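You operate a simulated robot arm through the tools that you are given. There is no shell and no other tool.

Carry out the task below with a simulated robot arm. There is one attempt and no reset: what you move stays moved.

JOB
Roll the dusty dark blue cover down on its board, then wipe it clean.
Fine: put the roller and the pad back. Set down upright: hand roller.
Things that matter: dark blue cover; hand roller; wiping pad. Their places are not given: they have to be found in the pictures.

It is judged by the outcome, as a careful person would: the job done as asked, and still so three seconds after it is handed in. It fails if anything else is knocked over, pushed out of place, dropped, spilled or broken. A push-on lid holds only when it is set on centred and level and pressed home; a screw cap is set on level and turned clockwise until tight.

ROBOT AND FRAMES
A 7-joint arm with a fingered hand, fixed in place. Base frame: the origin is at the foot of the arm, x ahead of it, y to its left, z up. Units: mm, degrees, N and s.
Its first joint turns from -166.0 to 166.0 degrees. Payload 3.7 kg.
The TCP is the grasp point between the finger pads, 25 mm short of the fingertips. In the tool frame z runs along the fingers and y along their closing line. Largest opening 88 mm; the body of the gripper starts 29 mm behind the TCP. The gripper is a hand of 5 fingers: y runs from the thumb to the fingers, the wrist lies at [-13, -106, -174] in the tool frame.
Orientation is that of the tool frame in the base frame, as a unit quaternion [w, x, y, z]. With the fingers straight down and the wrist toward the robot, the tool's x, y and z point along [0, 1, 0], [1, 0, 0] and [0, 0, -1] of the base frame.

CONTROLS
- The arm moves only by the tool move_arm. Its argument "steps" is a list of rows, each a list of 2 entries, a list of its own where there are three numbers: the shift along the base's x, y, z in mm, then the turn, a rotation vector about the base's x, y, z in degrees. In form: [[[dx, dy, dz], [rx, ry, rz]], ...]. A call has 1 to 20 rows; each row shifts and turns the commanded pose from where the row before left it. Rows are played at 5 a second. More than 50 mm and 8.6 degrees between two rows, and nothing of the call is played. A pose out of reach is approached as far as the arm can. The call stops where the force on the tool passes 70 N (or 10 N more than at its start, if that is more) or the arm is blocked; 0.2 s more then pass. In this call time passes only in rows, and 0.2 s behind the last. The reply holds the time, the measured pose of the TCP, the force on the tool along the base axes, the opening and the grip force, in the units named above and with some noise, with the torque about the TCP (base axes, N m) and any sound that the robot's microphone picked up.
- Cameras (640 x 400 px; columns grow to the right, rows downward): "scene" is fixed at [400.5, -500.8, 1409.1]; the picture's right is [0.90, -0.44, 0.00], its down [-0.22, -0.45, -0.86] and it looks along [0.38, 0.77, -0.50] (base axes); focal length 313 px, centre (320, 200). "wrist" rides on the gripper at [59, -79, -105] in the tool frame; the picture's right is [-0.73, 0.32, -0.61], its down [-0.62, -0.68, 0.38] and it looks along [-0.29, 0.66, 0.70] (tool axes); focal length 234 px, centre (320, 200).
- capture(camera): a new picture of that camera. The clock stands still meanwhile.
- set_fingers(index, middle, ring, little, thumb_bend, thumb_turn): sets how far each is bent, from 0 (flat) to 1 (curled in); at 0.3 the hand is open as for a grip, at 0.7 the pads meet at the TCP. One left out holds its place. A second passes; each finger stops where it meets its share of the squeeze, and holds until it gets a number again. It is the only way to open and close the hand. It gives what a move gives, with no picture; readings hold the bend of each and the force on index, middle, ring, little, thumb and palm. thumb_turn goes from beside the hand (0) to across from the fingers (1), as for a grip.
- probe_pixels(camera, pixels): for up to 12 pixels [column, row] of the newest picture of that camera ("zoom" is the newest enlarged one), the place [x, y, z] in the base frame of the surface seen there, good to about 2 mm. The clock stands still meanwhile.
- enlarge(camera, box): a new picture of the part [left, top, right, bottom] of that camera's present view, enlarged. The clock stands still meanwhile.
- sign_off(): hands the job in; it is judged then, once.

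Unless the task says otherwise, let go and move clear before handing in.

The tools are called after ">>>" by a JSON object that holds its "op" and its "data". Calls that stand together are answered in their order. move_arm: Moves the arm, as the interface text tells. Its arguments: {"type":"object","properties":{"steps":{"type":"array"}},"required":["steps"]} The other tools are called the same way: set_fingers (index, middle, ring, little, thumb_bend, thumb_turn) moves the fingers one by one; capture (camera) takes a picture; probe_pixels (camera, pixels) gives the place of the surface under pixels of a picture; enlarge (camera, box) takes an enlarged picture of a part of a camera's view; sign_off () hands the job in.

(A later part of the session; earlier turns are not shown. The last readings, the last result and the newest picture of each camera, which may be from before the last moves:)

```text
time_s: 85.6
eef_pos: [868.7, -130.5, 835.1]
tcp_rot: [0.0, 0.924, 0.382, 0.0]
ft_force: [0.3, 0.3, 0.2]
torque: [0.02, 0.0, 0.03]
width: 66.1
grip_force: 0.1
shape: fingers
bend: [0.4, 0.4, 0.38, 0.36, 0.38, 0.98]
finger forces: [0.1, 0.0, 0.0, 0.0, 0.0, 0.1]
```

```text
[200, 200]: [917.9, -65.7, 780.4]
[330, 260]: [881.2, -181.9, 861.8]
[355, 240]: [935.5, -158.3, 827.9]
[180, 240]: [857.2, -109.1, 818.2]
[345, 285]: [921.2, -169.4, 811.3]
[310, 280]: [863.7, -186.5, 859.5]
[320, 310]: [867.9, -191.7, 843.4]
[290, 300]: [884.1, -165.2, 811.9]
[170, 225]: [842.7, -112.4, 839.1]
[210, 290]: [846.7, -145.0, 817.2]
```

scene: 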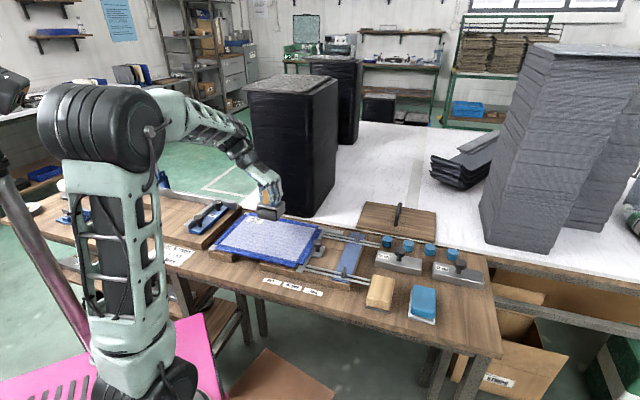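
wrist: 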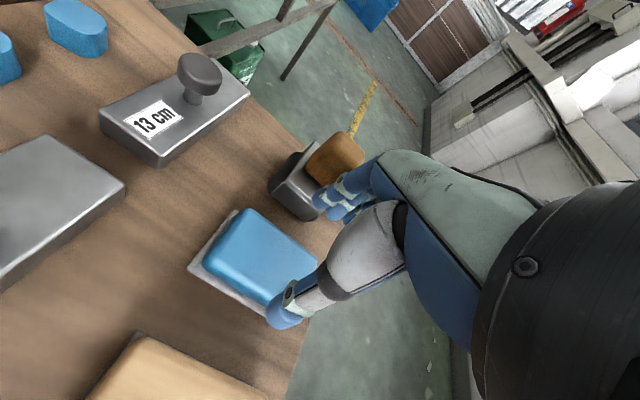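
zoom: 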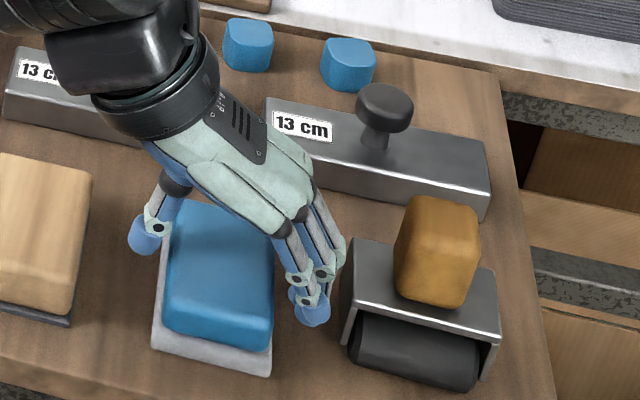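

The fingers clear the bridge by about 17 mm. I'll lower to z≈821 and close lightly around the pad handle.

>>> {"op": "move_arm", "data": {"steps": [[[0, 0, -6], [0, 0, 0]], [[0, 0, -5], [0, 0, 0]], [[0, 0, -3], [0, 0, 0]]]}}

>>> {"op": "enlarge", "data": {"camera": "wrist", "box": [180, 120, 400, 350]}}

>>> {"op": "enlarge", "data": {"camera": "scene", "box": [400, 260, 480, 320]}}

```text
time_s: 86.4
eef_pos: [869.0, -131.3, 822.0]
tcp_rot: [0.001, 0.924, 0.382, 0.0]
ft_force: [-0.3, -0.2, -0.2]
torque: [-0.02, 0.01, 0.02]
width: 65.9
grip_force: 0.0
shape: fingers
bend: [0.4, 0.4, 0.38, 0.36, 0.38, 0.98]
finger forces: [0.0, 0.0, 0.0, 0.0, 0.0, 0.0]
```

```text
1.74 times, centred on (290, 235) of wrist
```

zoom: 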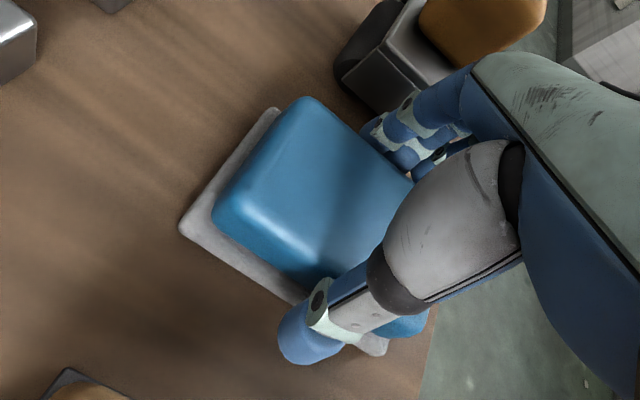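

```text
6.67 times, centred on (440, 290) of scene
```

zoom: 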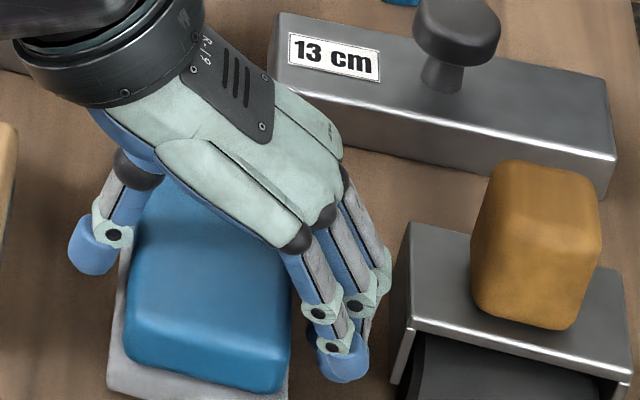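

The fingers straddle the handle with felt visible beneath the thumb. I'll close step by step.

>>> {"op": "set_fingers", "data": {"index": 0.46, "middle": 0.46, "ring": 0.44, "little": 0.4, "thumb_bend": 0.46}}

>>> {"op": "enlarge", "data": {"camera": "wrist", "box": [180, 120, 400, 350]}}

>>> {"op": "enlarge", "data": {"camera": "scene", "box": [400, 260, 480, 320]}}

```text
time_s: 87.4
eef_pos: [868.4, -130.2, 822.0]
tcp_rot: [0.0, 0.924, 0.382, 0.0]
ft_force: [-0.2, 0.4, 0.0]
torque: [0.02, 0.0, -0.02]
width: 54.1
grip_force: 1.2
shape: fingers
bend: [0.45, 0.45, 0.44, 0.4, 0.44, 0.99]
finger forces: [1.0, 0.3, 0.0, 0.1, 1.4, 0.0]
```

```text
1.74 times, centred on (290, 235) of wrist
```

zoom: 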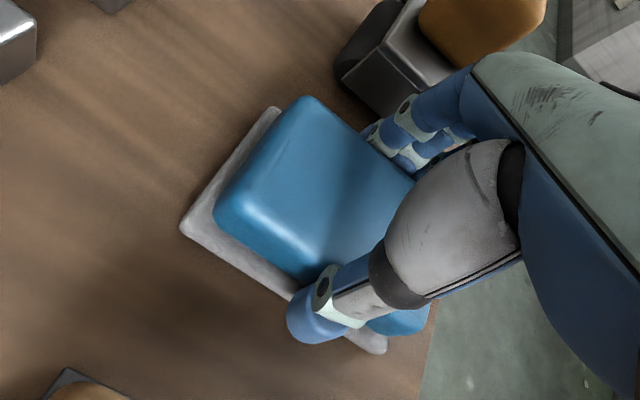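

```text
6.67 times, centred on (440, 290) of scene
```

zoom: 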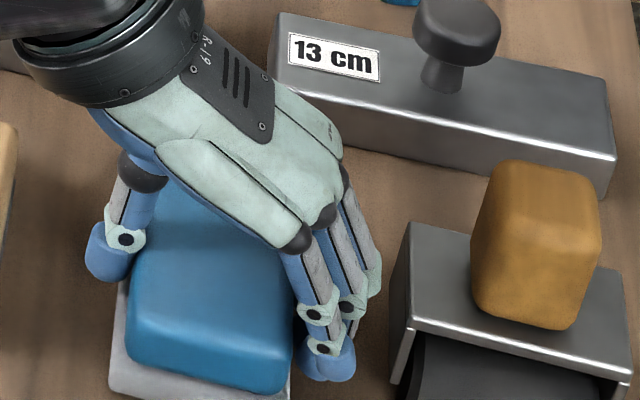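

The fingers now touch the handle on both sides (width 54). I'll tighten the grip.

>>> {"op": "set_fingers", "data": {"index": 0.65, "middle": 0.65, "ring": 0.46, "little": 0.42, "thumb_bend": 0.65}}

>>> {"op": "enlarge", "data": {"camera": "wrist", "box": [180, 120, 400, 350]}}

```text
time_s: 88.4
eef_pos: [868.9, -130.2, 822.9]
tcp_rot: [-0.001, 0.924, 0.383, 0.0]
ft_force: [1.5, -0.5, 2.8]
torque: [-0.11, -0.06, -0.01]
width: 50.3
grip_force: 15.8
shape: fingers
bend: [0.49, 0.52, 0.46, 0.42, 0.46, 1.0]
finger forces: [8.3, 7.7, 0.1, 0.1, 14.8, 0.0]
```

```text
1.74 times, centred on (290, 235) of wrist
```

zoom: 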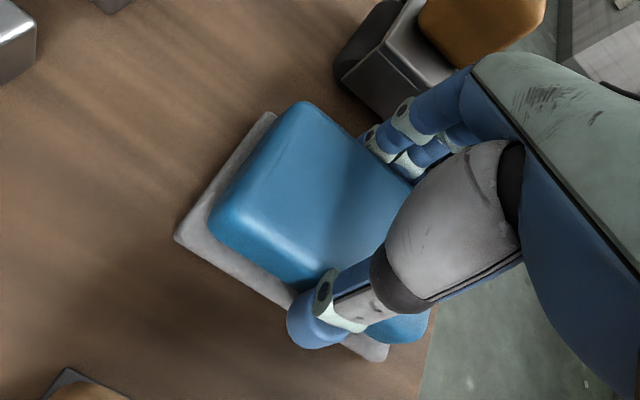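

Grip is about 15 N, balanced. I'll lift the pad.

>>> {"op": "move_arm", "data": {"steps": [[[0, 0, 4], [0, 0, 0]], [[0, 0, 8], [0, 0, 0]], [[0, 0, 20], [0, 0, 0]], [[0, 0, 25], [0, 0, 0]], [[0, 0, 25], [0, 0, 0]]]}}

>>> {"op": "enlarge", "data": {"camera": "scene", "box": [390, 215, 502, 305]}}

>>> {"op": "enlarge", "data": {"camera": "wrist", "box": [180, 120, 400, 350]}}

```text
time_s: 89.6
eef_pos: [868.2, -129.3, 903.8]
tcp_rot: [0.0, 0.924, 0.383, 0.0]
ft_force: [0.0, 0.2, -0.8]
torque: [-0.02, -0.02, 0.01]
width: 50.0
grip_force: 15.0
shape: fingers
bend: [0.5, 0.53, 0.46, 0.42, 0.46, 1.0]
finger forces: [7.9, 7.0, 0.0, 0.0, 15.3, 0.0]
```

```text
4.44 times, centred on (446, 260) of scene
```

zoom: 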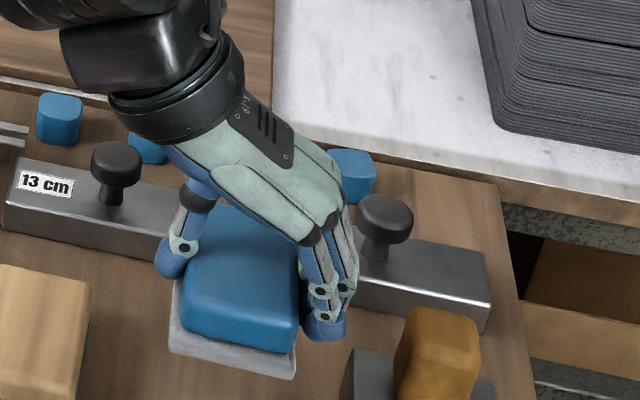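

```text
1.74 times, centred on (290, 235) of wrist
```

zoom: 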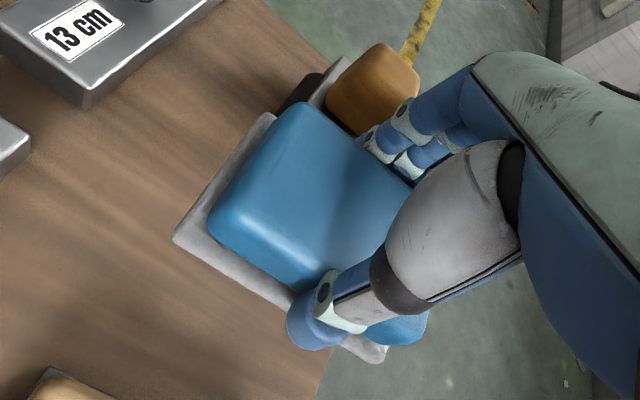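

The pad is held with its felt level; its underside is about 41 mm below the TCP. I'll carry it over to the cover.

>>> {"op": "move_arm", "data": {"steps": [[[0, 0, 25], [0, 0, 0]], [[-20, 25, 12], [0, 0, 0]], [[-27.2, 34.1, 0], [0, 0, 0]], [[-27.2, 34.1, 0], [0, 0, 0]], [[-27.2, 34.1, 0], [0, 0, 0]], [[-27.2, 34.1, 0], [0, 0, 0]], [[-27.2, 34.1, 0], [0, 0, 0]], [[-27.2, 34.1, 0], [0, 0, 0]], [[-27.2, 34.1, 0], [0, 0, 0]], [[-27.2, 34.1, 0], [0, 0, 0]], [[-27.2, 34.1, 0], [0, 0, 0]], [[-27.5, 34.1, 0], [0, 0, 0]]]}}

>>> {"op": "capture", "data": {"camera": "wrist"}}

>>> {"op": "enlarge", "data": {"camera": "scene", "box": [200, 180, 360, 280]}}

```text
time_s: 92.2
eef_pos: [574.7, 235.1, 941.0]
tcp_rot: [-0.001, 0.924, 0.381, 0.001]
ft_force: [-0.7, -0.4, -0.6]
torque: [0.02, -0.01, 0.0]
width: 49.9
grip_force: 15.6
shape: fingers
bend: [0.5, 0.53, 0.46, 0.42, 0.46, 1.0]
finger forces: [7.9, 7.0, 0.1, 0.0, 15.5, 0.0]
```

```text
taken
```

wrist: 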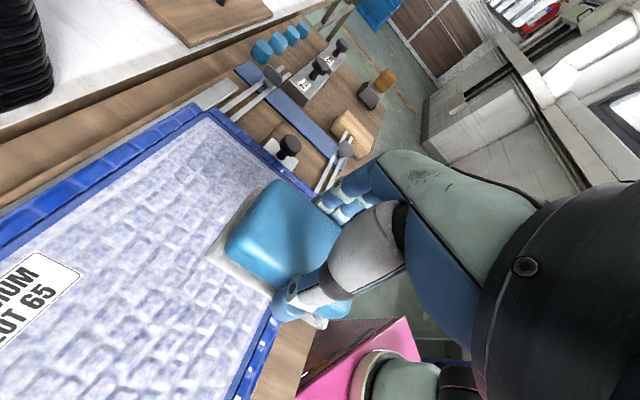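

```text
4.00 times, centred on (280, 230) of scene
```

zoom: 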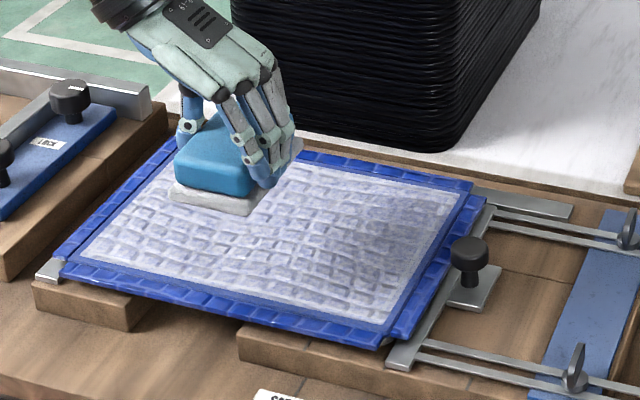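

The pad is aligned with the cover's edges. I'll lower it toward the surface and find contact.

>>> {"op": "move_arm", "data": {"steps": [[[0, 0, -25], [0, 0, 0]], [[0, 0, -25], [0, 0, 0]], [[0, 0, -15], [0, 0, 0]], [[0, 0, -6], [0, 0, 0]], [[0, 0, -2], [0, 0, 0]], [[0, 0, -2], [0, 0, 0]]]}}

>>> {"op": "move_arm", "data": {"steps": [[[0, 0, -1], [0, 0, 0]], [[0, 0, -1], [0, 0, 0]]]}}

```text
time_s: 93.6
eef_pos: [576.6, 236.2, 864.7]
tcp_rot: [0.0, 0.924, 0.382, 0.0]
ft_force: [-0.2, -0.1, -0.8]
torque: [-0.01, -0.01, -0.01]
width: 50.0
grip_force: 15.4
shape: fingers
bend: [0.5, 0.53, 0.46, 0.42, 0.46, 1.0]
finger forces: [7.9, 6.9, 0.1, 0.0, 15.4, 0.0]
```

```text
time_s: 94.2
eef_pos: [576.2, 237.0, 863.3]
tcp_rot: [0.0, 0.924, 0.383, 0.0]
ft_force: [-0.8, 0.1, 1.3]
torque: [-0.06, -0.05, 0.02]
width: 49.9
grip_force: 15.0
shape: fingers
bend: [0.5, 0.53, 0.46, 0.42, 0.46, 1.0]
finger forces: [7.9, 7.1, 0.1, 0.1, 15.9, 0.0]
```

Contact is just starting at z≈863. I'll press 1 mm at a time toward about 10–12 N.

>>> {"op": "move_arm", "data": {"steps": [[[0, 0, -1], [0, 0, 0]], [[0, 0, -1], [0, 0, 0]]]}}

```text
time_s: 94.8
eef_pos: [576.4, 236.3, 862.3]
tcp_rot: [0.0, 0.924, 0.383, 0.0]
ft_force: [-1.1, -0.1, 11.9]
torque: [-0.17, -0.12, -0.01]
width: 49.7
grip_force: 16.6
shape: fingers
bend: [0.5, 0.53, 0.46, 0.42, 0.46, 1.0]
finger forces: [7.6, 7.2, 0.0, 0.1, 17.7, 0.0]
```

Pressing about 12 N. I'll start wiping the near lane along the long direction.

>>> {"op": "move_arm", "data": {"steps": [[[11.4, -11.2, 0], [0, 0, 0]], [[11.4, -11.2, 0], [0, 0, 0]], [[11.4, -11.2, 0], [0, 0, 0]]]}}

>>> {"op": "enlarge", "data": {"camera": "scene", "box": [200, 190, 360, 290]}}

>>> {"op": "capture", "data": {"camera": "wrist"}}

```text
time_s: 95.6
eef_pos: [609.9, 202.8, 863.1]
tcp_rot: [-0.001, 0.924, 0.383, 0.001]
ft_force: [-3.2, 2.3, 15.1]
torque: [0.01, 0.01, 0.0]
width: 50.2
grip_force: 16.5
shape: fingers
bend: [0.52, 0.54, 0.46, 0.42, 0.46, 1.0]
finger forces: [6.7, 6.3, 0.1, 0.2, 20.8, 0.0]
```

```text
4.00 times, centred on (280, 240) of scene
```

zoom: 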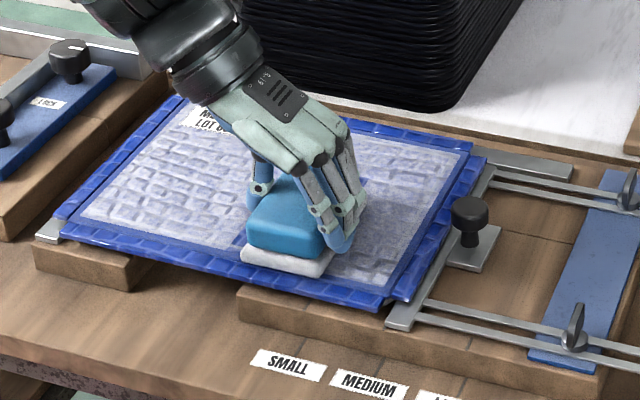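

```text
taken
```

wrist: 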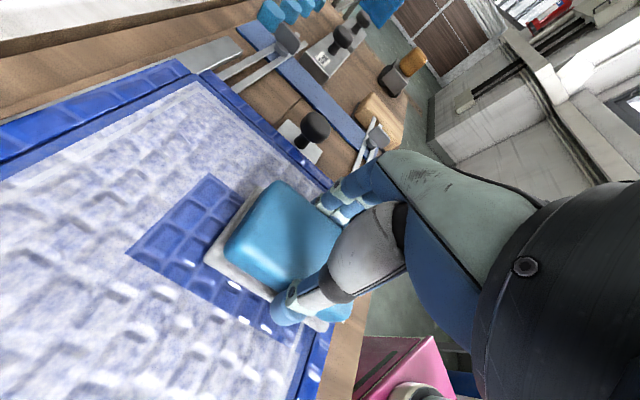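

The wrist view shows clean dark blue behind the pad at (200,225), so wiping works at this force. I'll continue to the right border and then back.

>>> {"op": "move_arm", "data": {"steps": [[[11.4, -11.2, 0], [0, 0, 0]], [[11.4, -11.2, 0], [0, 0, 0]], [[10, -9.8, 0], [0, 0, 0]]]}}

>>> {"op": "enlarge", "data": {"camera": "scene", "box": [240, 200, 368, 280]}}

>>> {"op": "capture", "data": {"camera": "wrist"}}

```text
time_s: 96.4
eef_pos: [642.6, 170.3, 862.6]
tcp_rot: [0.0, 0.924, 0.382, 0.0]
ft_force: [-1.8, 0.3, 10.0]
torque: [-0.01, 0.02, -0.03]
width: 50.0
grip_force: 16.2
shape: fingers
bend: [0.52, 0.54, 0.46, 0.42, 0.46, 1.0]
finger forces: [6.8, 6.6, 0.1, 0.0, 18.6, 0.0]
```

```text
5.00 times, centred on (304, 240) of scene
```

zoom: 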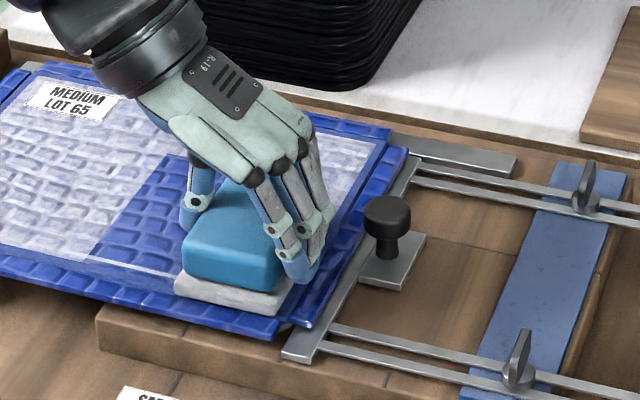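

```text
taken
```

wrist: 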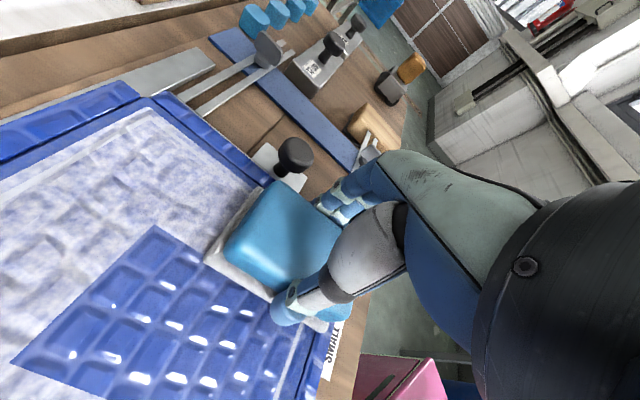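

The wiped strip is clean. I'll stroke back to the left border in this lane.

>>> {"op": "move_arm", "data": {"steps": [[[-11.4, 11.2, 0], [0, 0, 0]], [[-11.4, 11.2, 0], [0, 0, 0]], [[-11.4, 11.2, 0], [0, 0, 0]], [[-11.4, 11.2, 0], [0, 0, 0]], [[-11.4, 11.2, 0], [0, 0, 0]], [[-11.4, 11.2, 0], [0, 0, 0]], [[-11.4, 11.2, 0], [0, 0, 0]], [[-11.4, 11.2, 0], [0, 0, 0]], [[-11.4, 11.2, 0], [0, 0, 0]], [[-11.4, 11.2, 0], [0, 0, 0]], [[-11.4, 11.2, 0], [0, 0, 0]], [[-11.4, 11.2, 0], [0, 0, 0]]]}}

>>> {"op": "enlarge", "data": {"camera": "scene", "box": [200, 190, 360, 290]}}

>>> {"op": "capture", "data": {"camera": "wrist"}}

```text
time_s: 99.0
eef_pos: [506.3, 304.4, 861.8]
tcp_rot: [-0.001, 0.924, 0.382, 0.001]
ft_force: [1.8, -2.0, 7.9]
torque: [-0.24, -0.25, 0.01]
width: 50.0
grip_force: 16.9
shape: fingers
bend: [0.5, 0.53, 0.46, 0.42, 0.48, 1.0]
finger forces: [8.4, 7.9, 0.0, 0.1, 15.6, 0.0]
```

```text
4.00 times, centred on (280, 240) of scene
```

zoom: 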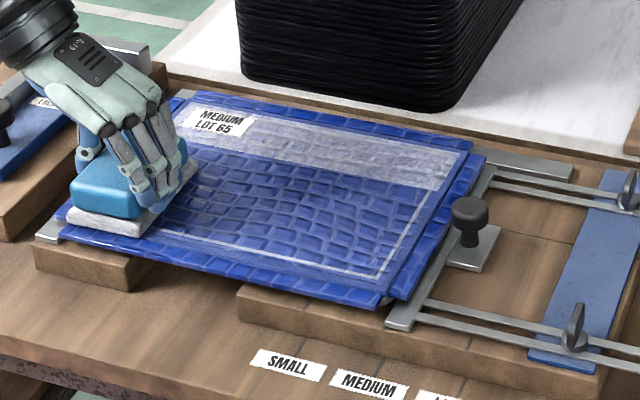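

```text
taken
```

wrist: 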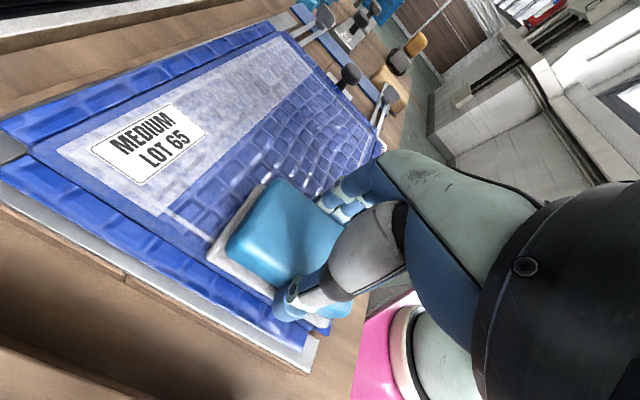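

Most of the near area is clean; thin dust lines remain along the near edge (row ~250) and right edge (column ~390), and a strip along the far edge. I'll look closer.

>>> {"op": "enlarge", "data": {"camera": "scene", "box": [236, 205, 332, 270]}}

>>> {"op": "probe_pixels", "data": {"camera": "zoom", "pixels": [[30, 265], [250, 305], [360, 325], [420, 260], [100, 130], [300, 160], [480, 185], [520, 145], [200, 90], [380, 330], [100, 280], [500, 190]]}}

```text
6.15 times, centred on (284, 238) of scene
```

zoom: 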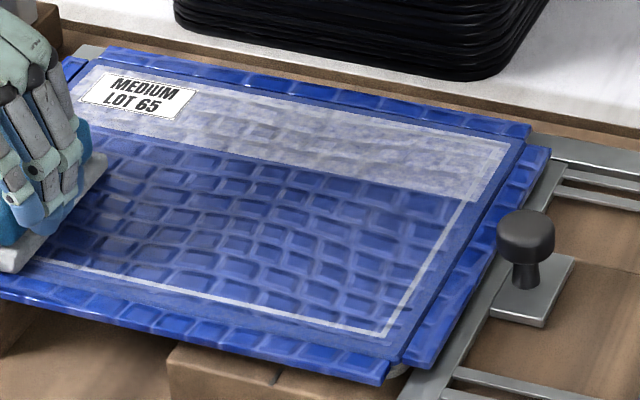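

```text
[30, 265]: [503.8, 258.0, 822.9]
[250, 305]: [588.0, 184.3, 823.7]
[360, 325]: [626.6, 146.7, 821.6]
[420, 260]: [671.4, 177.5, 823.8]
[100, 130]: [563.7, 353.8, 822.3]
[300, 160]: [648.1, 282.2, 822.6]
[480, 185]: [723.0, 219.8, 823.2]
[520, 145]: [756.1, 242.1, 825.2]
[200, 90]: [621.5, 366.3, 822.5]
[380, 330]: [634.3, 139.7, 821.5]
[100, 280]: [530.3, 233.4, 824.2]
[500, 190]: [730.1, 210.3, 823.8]
```

I'll measure where the felt sits relative to the TCP so the next lanes cover the leftover edges.

>>> {"op": "enlarge", "data": {"camera": "scene", "box": [200, 200, 280, 260]}}

>>> {"op": "probe_pixels", "data": {"camera": "zoom", "pixels": [[112, 285], [230, 320], [235, 325], [325, 205], [240, 315], [130, 235], [200, 300], [300, 230], [110, 290], [320, 215], [235, 345], [320, 280]]}}

```text
6.67 times, centred on (240, 230) of scene
```

zoom: 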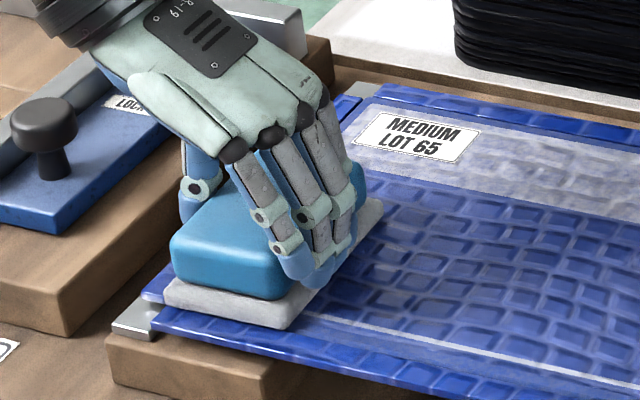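

```text
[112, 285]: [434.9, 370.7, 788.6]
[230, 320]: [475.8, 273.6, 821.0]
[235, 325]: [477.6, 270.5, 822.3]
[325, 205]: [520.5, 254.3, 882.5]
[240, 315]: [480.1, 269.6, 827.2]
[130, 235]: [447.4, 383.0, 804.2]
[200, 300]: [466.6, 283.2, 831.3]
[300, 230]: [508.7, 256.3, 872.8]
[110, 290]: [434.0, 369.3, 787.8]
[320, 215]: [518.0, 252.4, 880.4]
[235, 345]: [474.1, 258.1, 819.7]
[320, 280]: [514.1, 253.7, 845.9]
```

The felt's near edge is 43 mm from the TCP as expected, so I want to understand the wiped footprint. I'll probe a few earlier boundary points.

>>> {"op": "capture", "data": {"camera": "scene"}}

>>> {"op": "probe_pixels", "data": {"camera": "scene", "pixels": [[258.4, 251], [277, 231], [298, 260], [305, 251], [313, 237], [251, 225], [285, 232], [310, 238.5], [248, 222], [255, 250], [316, 228.5], [246.5, 216.5]]}}

>>> {"op": "enlarge", "data": {"camera": "scene", "box": [280, 220, 328, 270]}}

```text
taken
```

scene: 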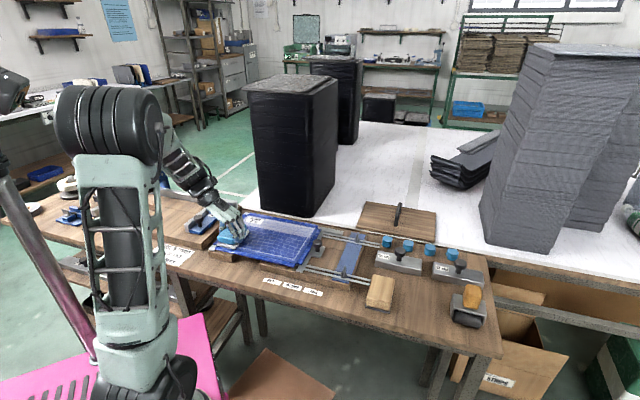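

```text
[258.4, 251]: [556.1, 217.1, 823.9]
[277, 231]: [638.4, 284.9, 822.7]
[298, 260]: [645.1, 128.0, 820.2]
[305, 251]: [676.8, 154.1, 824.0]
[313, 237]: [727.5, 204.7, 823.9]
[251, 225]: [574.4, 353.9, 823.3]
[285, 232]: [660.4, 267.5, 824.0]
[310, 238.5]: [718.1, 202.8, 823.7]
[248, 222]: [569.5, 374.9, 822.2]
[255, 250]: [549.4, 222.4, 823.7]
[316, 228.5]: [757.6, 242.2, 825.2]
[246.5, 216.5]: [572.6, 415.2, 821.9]
```

```text
8.00 times, centred on (304, 245) of scene
```

zoom: 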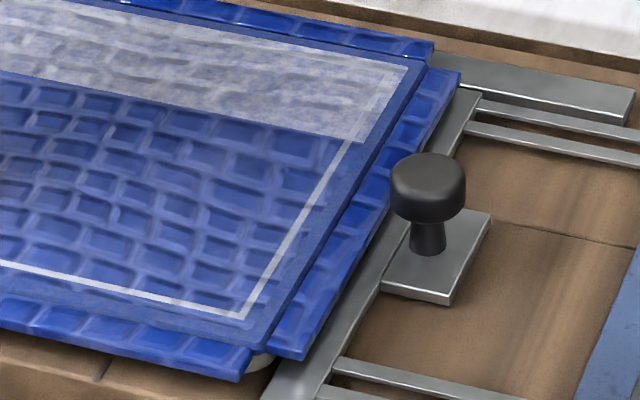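

The leftover lines sit right at the dust boundary. I'll slide the pad over to the middle lane (t≈83) and wipe along it, then check how the clean area grows.

>>> {"op": "move_arm", "data": {"steps": [[[11, 11.2, -0.5], [0, 0, 0]], [[11, 11.2, -0.5], [0, 0, 0]], [[11, 11.2, 0], [0, 0, 0]]]}}

>>> {"op": "enlarge", "data": {"camera": "scene", "box": [200, 190, 360, 290]}}

>>> {"op": "capture", "data": {"camera": "wrist"}}

```text
time_s: 99.8
eef_pos: [539.1, 337.5, 859.8]
tcp_rot: [0.0, 0.924, 0.384, 0.0]
ft_force: [-5.7, -4.2, 18.8]
torque: [-0.27, -0.02, -0.13]
width: 50.1
grip_force: 17.7
shape: fingers
bend: [0.5, 0.53, 0.46, 0.42, 0.47, 1.0]
finger forces: [8.0, 8.0, 0.0, 0.1, 19.7, 0.0]
```

```text
4.00 times, centred on (280, 240) of scene
```

zoom: 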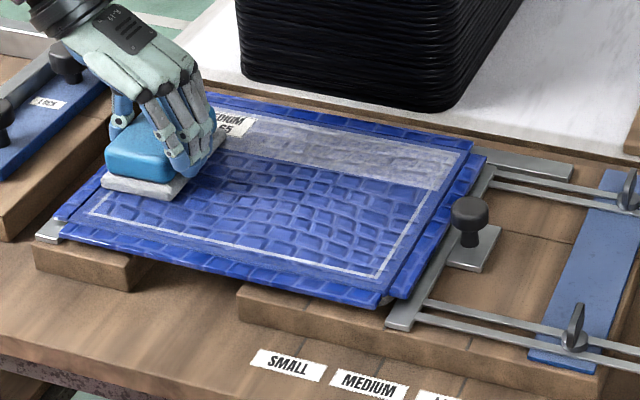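

```text
taken
```

wrist: 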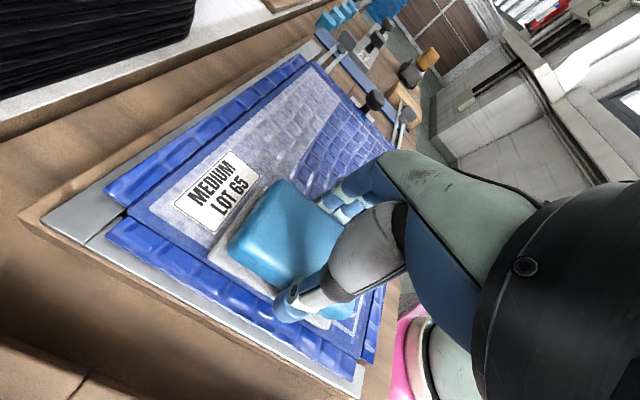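

>>> {"op": "move_arm", "data": {"steps": [[[11.4, -11.2, 0.5], [0, 0, 0]], [[11.4, -11.2, 0], [0, 0, 0]], [[11.4, -11.2, 0], [0, 0, 0]], [[11.4, -11.2, 0], [0, 0, 0]], [[11.4, -11.2, 0], [0, 0, 0]], [[11.4, -11.2, 0], [0, 0, 0]], [[11.4, -11.2, 0], [0, 0, 0]], [[11.4, -11.2, 0], [0, 0, 0]], [[11.4, -11.2, 0], [0, 0, 0]], [[11.4, -11.2, 0], [0, 0, 0]], [[11.4, -11.2, 0], [0, 0, 0]]]}}

>>> {"op": "enlarge", "data": {"camera": "scene", "box": [200, 190, 360, 290]}}

>>> {"op": "capture", "data": {"camera": "wrist"}}

```text
time_s: 102.2
eef_pos: [663.7, 213.6, 860.8]
tcp_rot: [0.0, 0.924, 0.383, 0.001]
ft_force: [-2.0, 1.9, 10.5]
torque: [0.07, 0.14, -0.03]
width: 50.1
grip_force: 15.9
shape: fingers
bend: [0.52, 0.54, 0.46, 0.42, 0.46, 1.0]
finger forces: [6.7, 5.9, 0.0, 0.1, 19.6, 0.0]
```

```text
4.00 times, centred on (280, 240) of scene
```

zoom: 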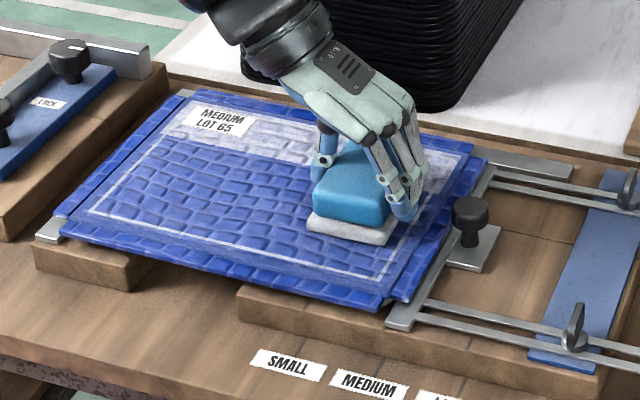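

```text
taken
```

wrist: 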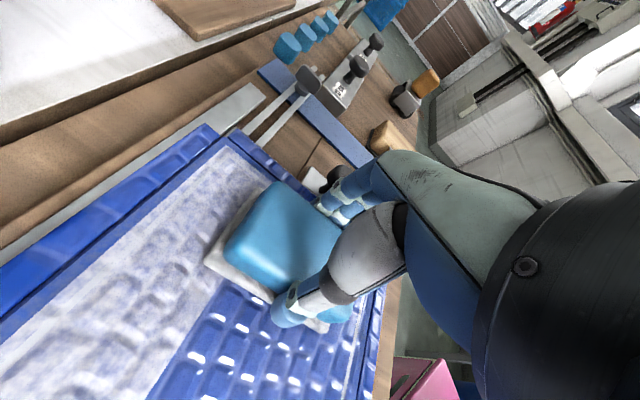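

The middle lane did not extend the clean area further, so cells clean in coarse rows. I'll slide on to the far lane (t≈130).

>>> {"op": "move_arm", "data": {"steps": [[[11.4, 11.6, 0], [0, 0, 0]], [[11.4, 11.6, 0], [0, 0, 0]], [[11.4, 11.6, 0], [0, 0, 0]]]}}

>>> {"op": "enlarge", "data": {"camera": "scene", "box": [240, 190, 368, 270]}}

>>> {"op": "capture", "data": {"camera": "wrist"}}

```text
time_s: 103.0
eef_pos: [699.2, 249.1, 861.3]
tcp_rot: [0.0, 0.924, 0.383, 0.0]
ft_force: [-2.9, -2.3, 13.9]
torque: [-0.1, 0.13, 0.04]
width: 50.0
grip_force: 17.3
shape: fingers
bend: [0.52, 0.54, 0.46, 0.42, 0.46, 1.0]
finger forces: [7.5, 7.3, 0.1, 0.0, 19.1, 0.0]
```

```text
5.00 times, centred on (304, 230) of scene
```

zoom: 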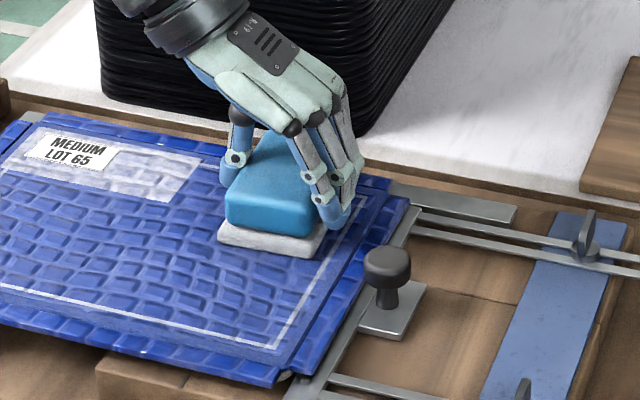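

```text
taken
```

wrist: 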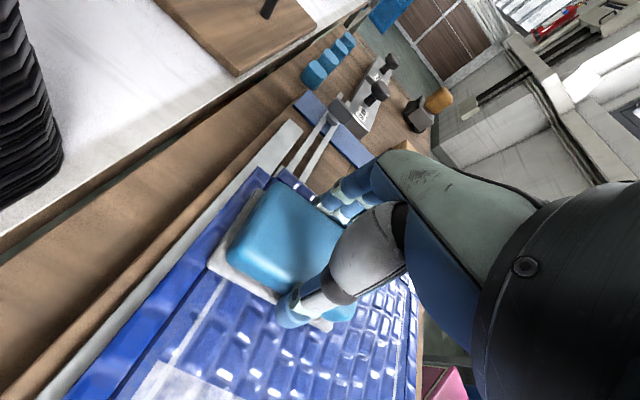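

The far-right region cleared as well; only the area by the label remains dusty. I'll wipe out to the right border and then back to the left along the far lane.

>>> {"op": "move_arm", "data": {"steps": [[[11.4, -11.2, 0], [0, 0, 0]], [[-11.4, 11.2, 0], [0, 0, 0]], [[-11.4, 11.2, 0], [0, 0, 0]], [[-11.4, 11.2, 0], [0, 0, 0]], [[-11.4, 11.2, 0], [0, 0, 0]], [[-11.4, 11.2, 0], [0, 0, 0]], [[-11.4, 11.2, 0], [0, 0, 0]], [[-11.4, 11.2, 0], [0, 0, 0]], [[-11.4, 11.2, 0], [0, 0, 0]], [[-11.4, 11.2, 0], [0, 0, 0]], [[-11.4, 11.2, 0], [0, 0, 0]], [[-11.4, 11.2, 0], [0, 0, 0]], [[-11.4, 11.2, 0], [0, 0, 0]]]}}

>>> {"op": "enlarge", "data": {"camera": "scene", "box": [200, 190, 360, 290]}}

>>> {"op": "capture", "data": {"camera": "wrist"}}

```text
time_s: 105.8
eef_pos: [573.6, 374.2, 861.3]
tcp_rot: [0.0, 0.924, 0.383, 0.0]
ft_force: [2.3, -1.1, 9.8]
torque: [-0.17, -0.13, 0.01]
width: 49.8
grip_force: 16.1
shape: fingers
bend: [0.5, 0.52, 0.46, 0.42, 0.48, 1.0]
finger forces: [8.6, 7.9, 0.0, 0.0, 16.1, 0.0]
```

```text
4.00 times, centred on (280, 240) of scene
```

zoom: 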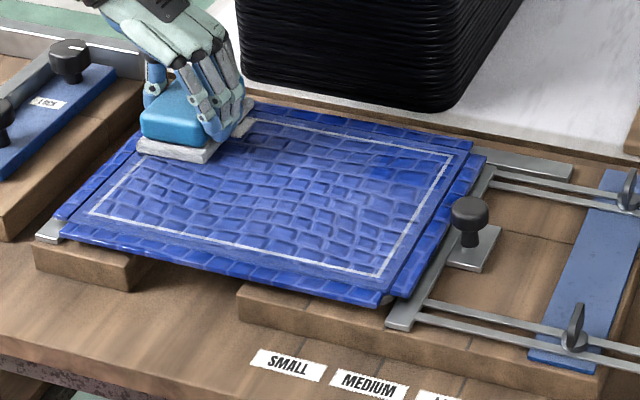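

```text
taken
```

wrist: 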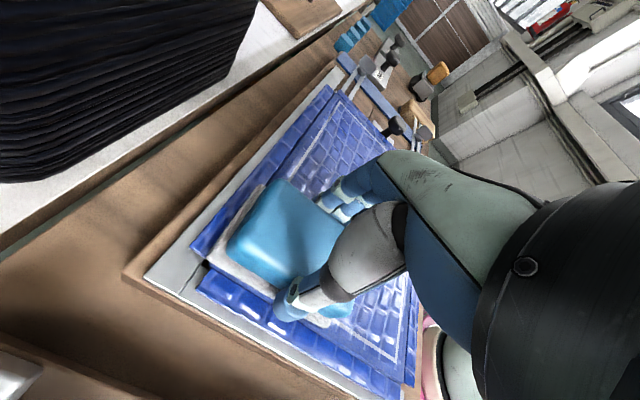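

Nearly all dust is gone, but a patch near (405,165) in the zoom is a brighter, smoother blue than the rest, and a thin line frames the area. I'll look closely.

>>> {"op": "enlarge", "data": {"camera": "scene", "box": [268, 212, 332, 262]}}

>>> {"op": "enlarge", "data": {"camera": "wrist", "box": [220, 80, 430, 380]}}

```text
8.00 times, centred on (300, 237) of scene
```

zoom: 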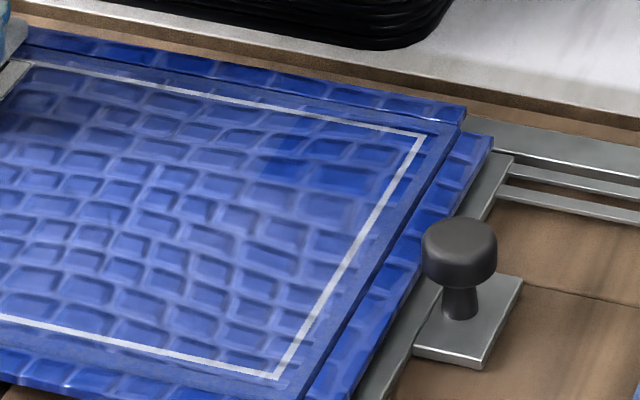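

```text
1.33 times, centred on (325, 230) of wrist
```

zoom: 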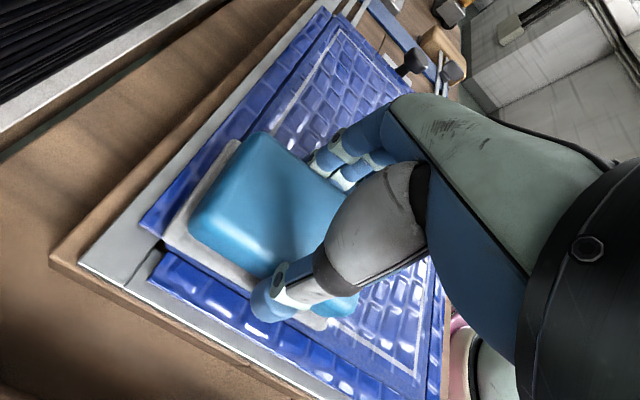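

I suspect the brighter patch is simply where the pad rubbed twice. I'll repeat the far lane with slightly more pressure and compare.

>>> {"op": "move_arm", "data": {"steps": [[[3, 3, -0.5], [0, 0, 0]], [[11.4, -11.2, 0], [0, 0, 0]], [[11.4, -11.2, 0], [0, 0, 0]], [[11.4, -11.2, 0], [0, 0, 0]], [[11.4, -11.2, 0], [0, 0, 0]], [[11.4, -11.2, 0], [0, 0, 0]], [[11.4, -11.2, 0], [0, 0, 0]], [[11.4, -11.2, 0], [0, 0, 0]], [[11.4, -11.2, 0], [0, 0, 0]], [[11.4, -11.2, 0], [0, 0, 0]], [[11.4, -11.2, 0], [0, 0, 0]], [[11.4, -11.2, 0], [0, 0, 0]], [[11.4, -11.2, 0], [0, 0, 0]]]}}

>>> {"op": "enlarge", "data": {"camera": "scene", "box": [200, 190, 360, 290]}}

>>> {"op": "capture", "data": {"camera": "wrist"}}

```text
time_s: 108.6
eef_pos: [712.7, 242.2, 860.8]
tcp_rot: [0.0, 0.923, 0.384, 0.0]
ft_force: [-2.0, 3.0, 16.4]
torque: [0.18, 0.21, 0.01]
width: 50.1
grip_force: 17.6
shape: fingers
bend: [0.52, 0.54, 0.46, 0.42, 0.46, 1.0]
finger forces: [6.6, 6.1, 0.0, 0.1, 23.0, 0.0]
```

```text
4.00 times, centred on (280, 240) of scene
```

zoom: 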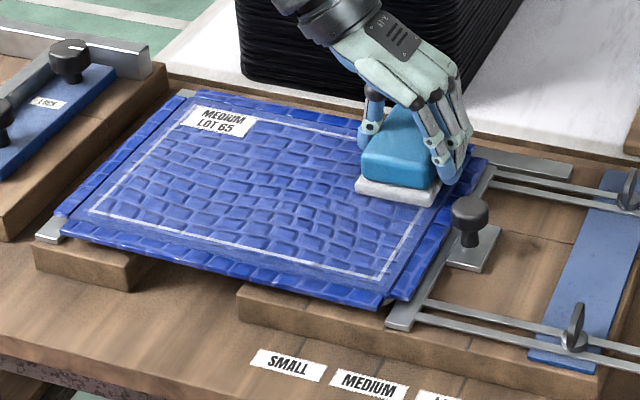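

```text
taken
```

wrist: 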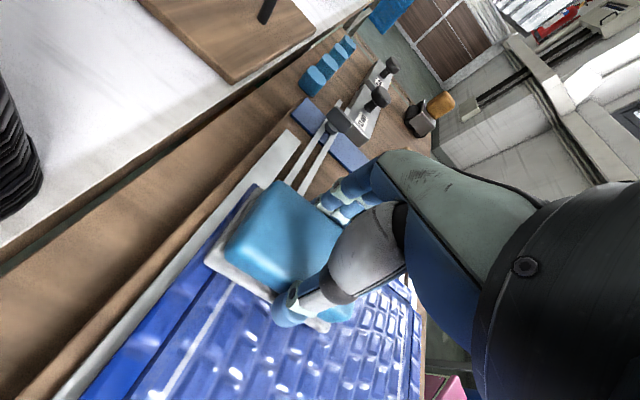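

The cover now looks uniformly blue with a thin pale frame line. I'll repeat the middle lane back to the left, then the near lane with the pad centred right over the near line to see whether that line is dust or print.

>>> {"op": "move_arm", "data": {"steps": [[[-12, -12.2, 0], [0, 0, 0]], [[-12, -12.2, 0], [0, 0, 0]], [[-12, -12.2, 0], [0, 0, 0]], [[-11.4, 11.2, 0], [0, 0, 0]], [[-11.4, 11.2, 0], [0, 0, 0]], [[-11.4, 11.2, 0], [0, 0, 0]], [[-11.4, 11.2, 0], [0, 0, 0]], [[-11.4, 11.2, 0], [0, 0, 0]], [[-11.4, 11.2, 0], [0, 0, 0]], [[-11.4, 11.2, 0], [0, 0, 0]], [[-11.4, 11.2, 0], [0, 0, 0]], [[-11.4, 11.2, 0], [0, 0, 0]], [[-11.4, 11.2, 0], [0, 0, 0]], [[-11.4, 11.2, 0], [0, 0, 0]], [[-11.4, 11.2, 0], [0, 0, 0]]]}}

>>> {"op": "enlarge", "data": {"camera": "scene", "box": [200, 190, 360, 290]}}

```text
time_s: 111.8
eef_pos: [539.8, 339.2, 860.1]
tcp_rot: [0.0, 0.923, 0.384, 0.0]
ft_force: [1.9, -2.1, 11.3]
torque: [-0.17, -0.18, 0.02]
width: 49.9
grip_force: 16.3
shape: fingers
bend: [0.49, 0.52, 0.46, 0.42, 0.49, 1.0]
finger forces: [8.7, 7.9, 0.0, 0.0, 16.3, 0.0]
```

```text
4.00 times, centred on (280, 240) of scene
```

zoom: 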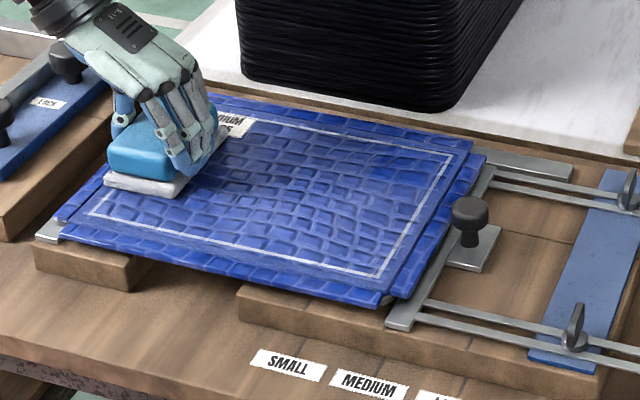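

>>> {"op": "move_arm", "data": {"steps": [[[-11, -11.2, 0], [0, 0, 0]], [[-11, -11.2, 0], [0, 0, 0]], [[-11, -11.2, 0], [0, 0, 0]], [[-8, -8.2, 0], [0, 0, 0]], [[11.4, -11.2, 0], [0, 0, 0]], [[11.4, -11.2, 0], [0, 0, 0]], [[11.4, -11.2, 0], [0, 0, 0]], [[11.4, -11.2, 0], [0, 0, 0]], [[11.4, -11.2, 0], [0, 0, 0]], [[11.4, -11.2, 0], [0, 0, 0]], [[11.4, -11.2, 0], [0, 0, 0]], [[11.4, -11.2, 0], [0, 0, 0]], [[11.4, -11.2, 0], [0, 0, 0]], [[11.4, -11.2, 0], [0, 0, 0]], [[11.4, -11.2, 0], [0, 0, 0]], [[11.4, -11.2, 0], [0, 0, 0]]]}}

>>> {"op": "enlarge", "data": {"camera": "scene", "box": [200, 190, 360, 290]}}

>>> {"op": "capture", "data": {"camera": "wrist"}}

```text
time_s: 115.2
eef_pos: [636.8, 162.6, 861.6]
tcp_rot: [0.001, 0.924, 0.383, 0.0]
ft_force: [-2.5, 1.3, 12.7]
torque: [0.18, 0.17, 0.02]
width: 50.4
grip_force: 16.6
shape: fingers
bend: [0.52, 0.54, 0.46, 0.42, 0.46, 1.0]
finger forces: [6.7, 6.2, 0.0, 0.0, 20.9, 0.0]
```

```text
4.00 times, centred on (280, 240) of scene
```

zoom: 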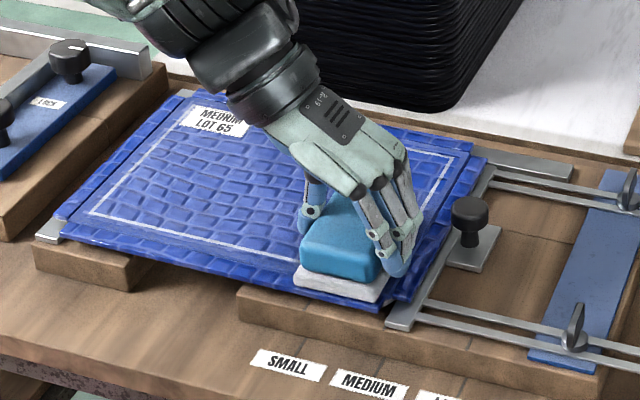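

```text
taken
```

wrist: 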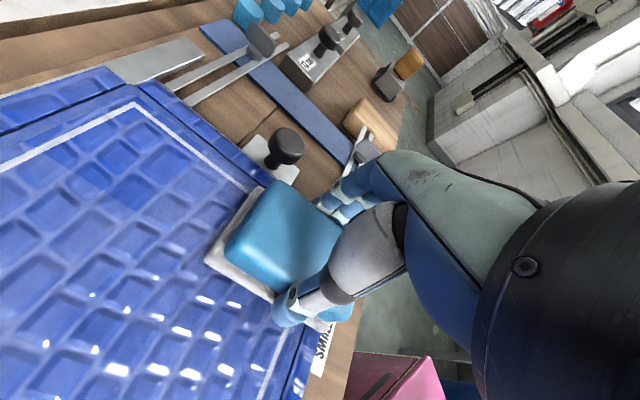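

The frame line survives direct wiping, so it is printed. In the wrist view there is still a patch near (115,185) with fewer ridges than its surroundings, so I'll enlarge that.

>>> {"op": "enlarge", "data": {"camera": "wrist", "box": [0, 80, 260, 330]}}

>>> {"op": "enlarge", "data": {"camera": "scene", "box": [225, 205, 289, 255]}}

>>> {"op": "enlarge", "data": {"camera": "scene", "box": [276, 205, 326, 245]}}

```text
1.60 times, centred on (130, 205) of wrist
```

zoom: 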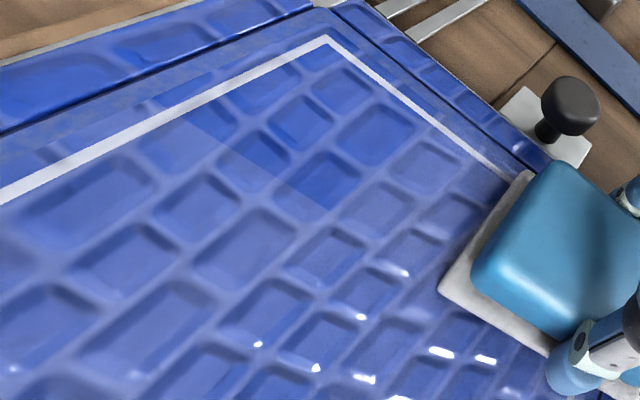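

```text
8.00 times, centred on (257, 230) of scene
```

zoom: 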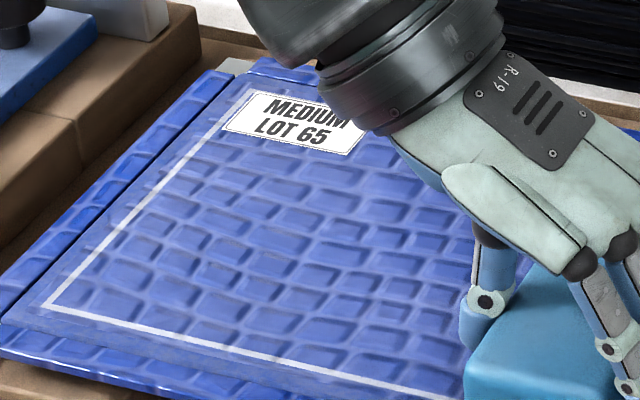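

```text
10.00 times, centred on (301, 225) of scene
```

zoom: 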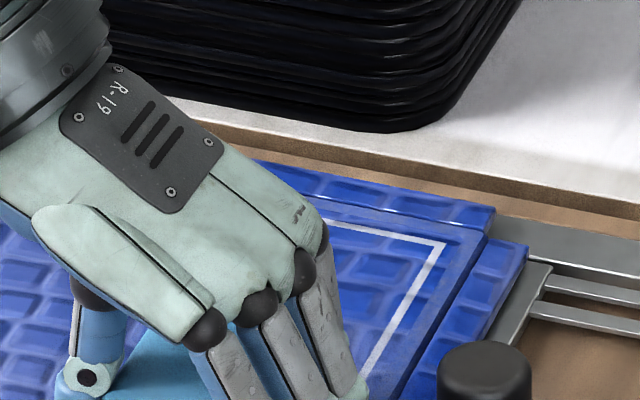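

There is a faint haze everywhere except a pad-sized patch near the far-right corner, where the pad changed direction and rubbed more. More rubbing is needed, so I'll go over the near lane again back and forth, a bit firmer.

>>> {"op": "move_arm", "data": {"steps": [[[3.5, 3.6, -0.5], [0, 0, 0]], [[3.5, 3.6, -0.5], [0, 0, 0]], [[-11.4, 11.2, 0], [0, 0, 0]], [[-11.4, 11.2, 0], [0, 0, 0]], [[-11.4, 11.2, 0], [0, 0, 0]], [[-11.4, 11.2, 0], [0, 0, 0]], [[-11.4, 11.2, 0], [0, 0, 0]], [[-11.4, 11.2, 0], [0, 0, 0]], [[-11.4, 11.2, 0], [0, 0, 0]], [[-11.4, 11.2, 0], [0, 0, 0]], [[-11.4, 11.2, 0], [0, 0, 0]], [[-11.4, 11.2, 0], [0, 0, 0]], [[-11.4, 11.2, 0], [0, 0, 0]], [[-11.4, 11.2, 0], [0, 0, 0]]]}}

>>> {"op": "enlarge", "data": {"camera": "scene", "box": [200, 190, 360, 290]}}

>>> {"op": "capture", "data": {"camera": "wrist"}}

```text
time_s: 118.2
eef_pos: [506.3, 304.2, 859.3]
tcp_rot: [0.0, 0.923, 0.384, 0.0]
ft_force: [3.6, -4.4, 21.8]
torque: [-0.29, -0.23, 0.02]
width: 50.1
grip_force: 19.2
shape: fingers
bend: [0.48, 0.51, 0.46, 0.42, 0.49, 1.0]
finger forces: [9.9, 11.8, 0.0, 0.1, 17.1, 0.0]
```

```text
4.00 times, centred on (280, 240) of scene
```

zoom: 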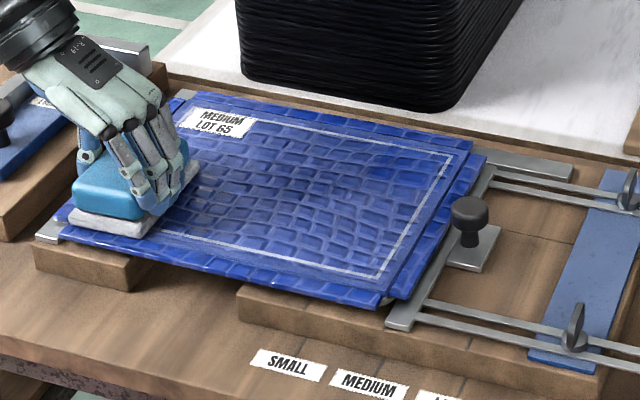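

```text
taken
```

wrist: 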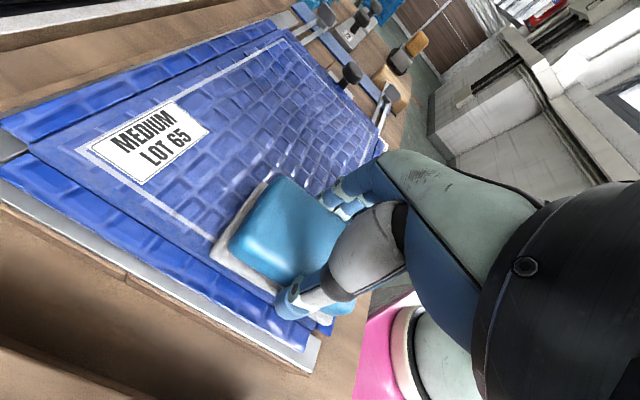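

The patch near the far-right corner still differs from the rest. I'll zoom closer and measure its boundaries.

>>> {"op": "enlarge", "data": {"camera": "scene", "box": [276, 215, 324, 245]}}

>>> {"op": "probe_pixels", "data": {"camera": "zoom", "pixels": [[200, 150], [300, 130], [420, 160], [350, 230], [250, 200], [480, 120], [440, 260], [150, 100], [545, 115], [560, 150], [300, 300], [100, 250]]}}

>>> {"op": "enlarge", "data": {"camera": "scene", "box": [236, 215, 300, 262]}}

```text
13.33 times, centred on (300, 230) of scene
```

zoom: 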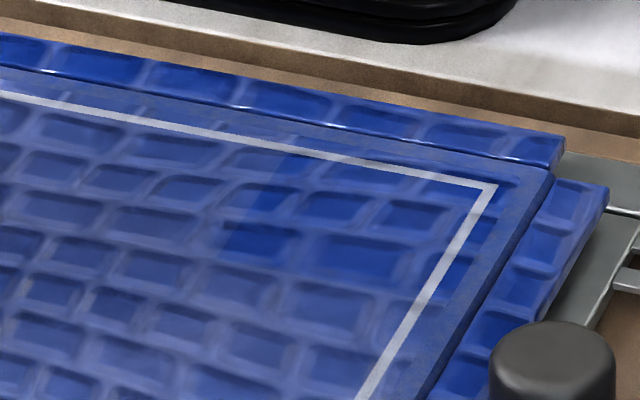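

```text
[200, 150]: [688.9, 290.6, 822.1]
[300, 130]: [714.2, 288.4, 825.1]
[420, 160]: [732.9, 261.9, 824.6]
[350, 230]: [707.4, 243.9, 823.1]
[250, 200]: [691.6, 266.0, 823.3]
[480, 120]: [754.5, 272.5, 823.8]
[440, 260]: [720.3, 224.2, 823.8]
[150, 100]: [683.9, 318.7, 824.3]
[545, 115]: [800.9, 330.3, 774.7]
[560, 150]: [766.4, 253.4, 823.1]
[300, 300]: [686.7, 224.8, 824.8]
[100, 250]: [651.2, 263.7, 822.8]
```

```text
8.51 times, centred on (268, 238) of scene
```

zoom: 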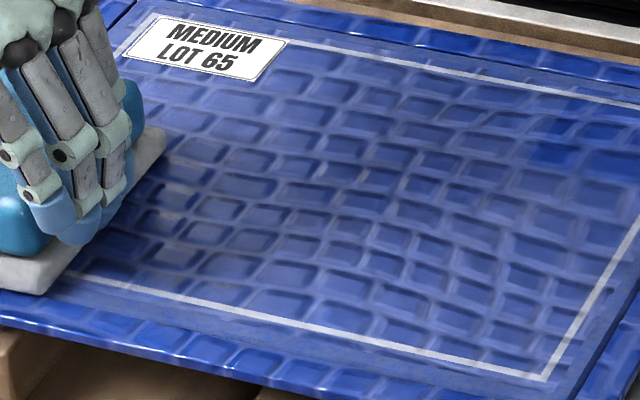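

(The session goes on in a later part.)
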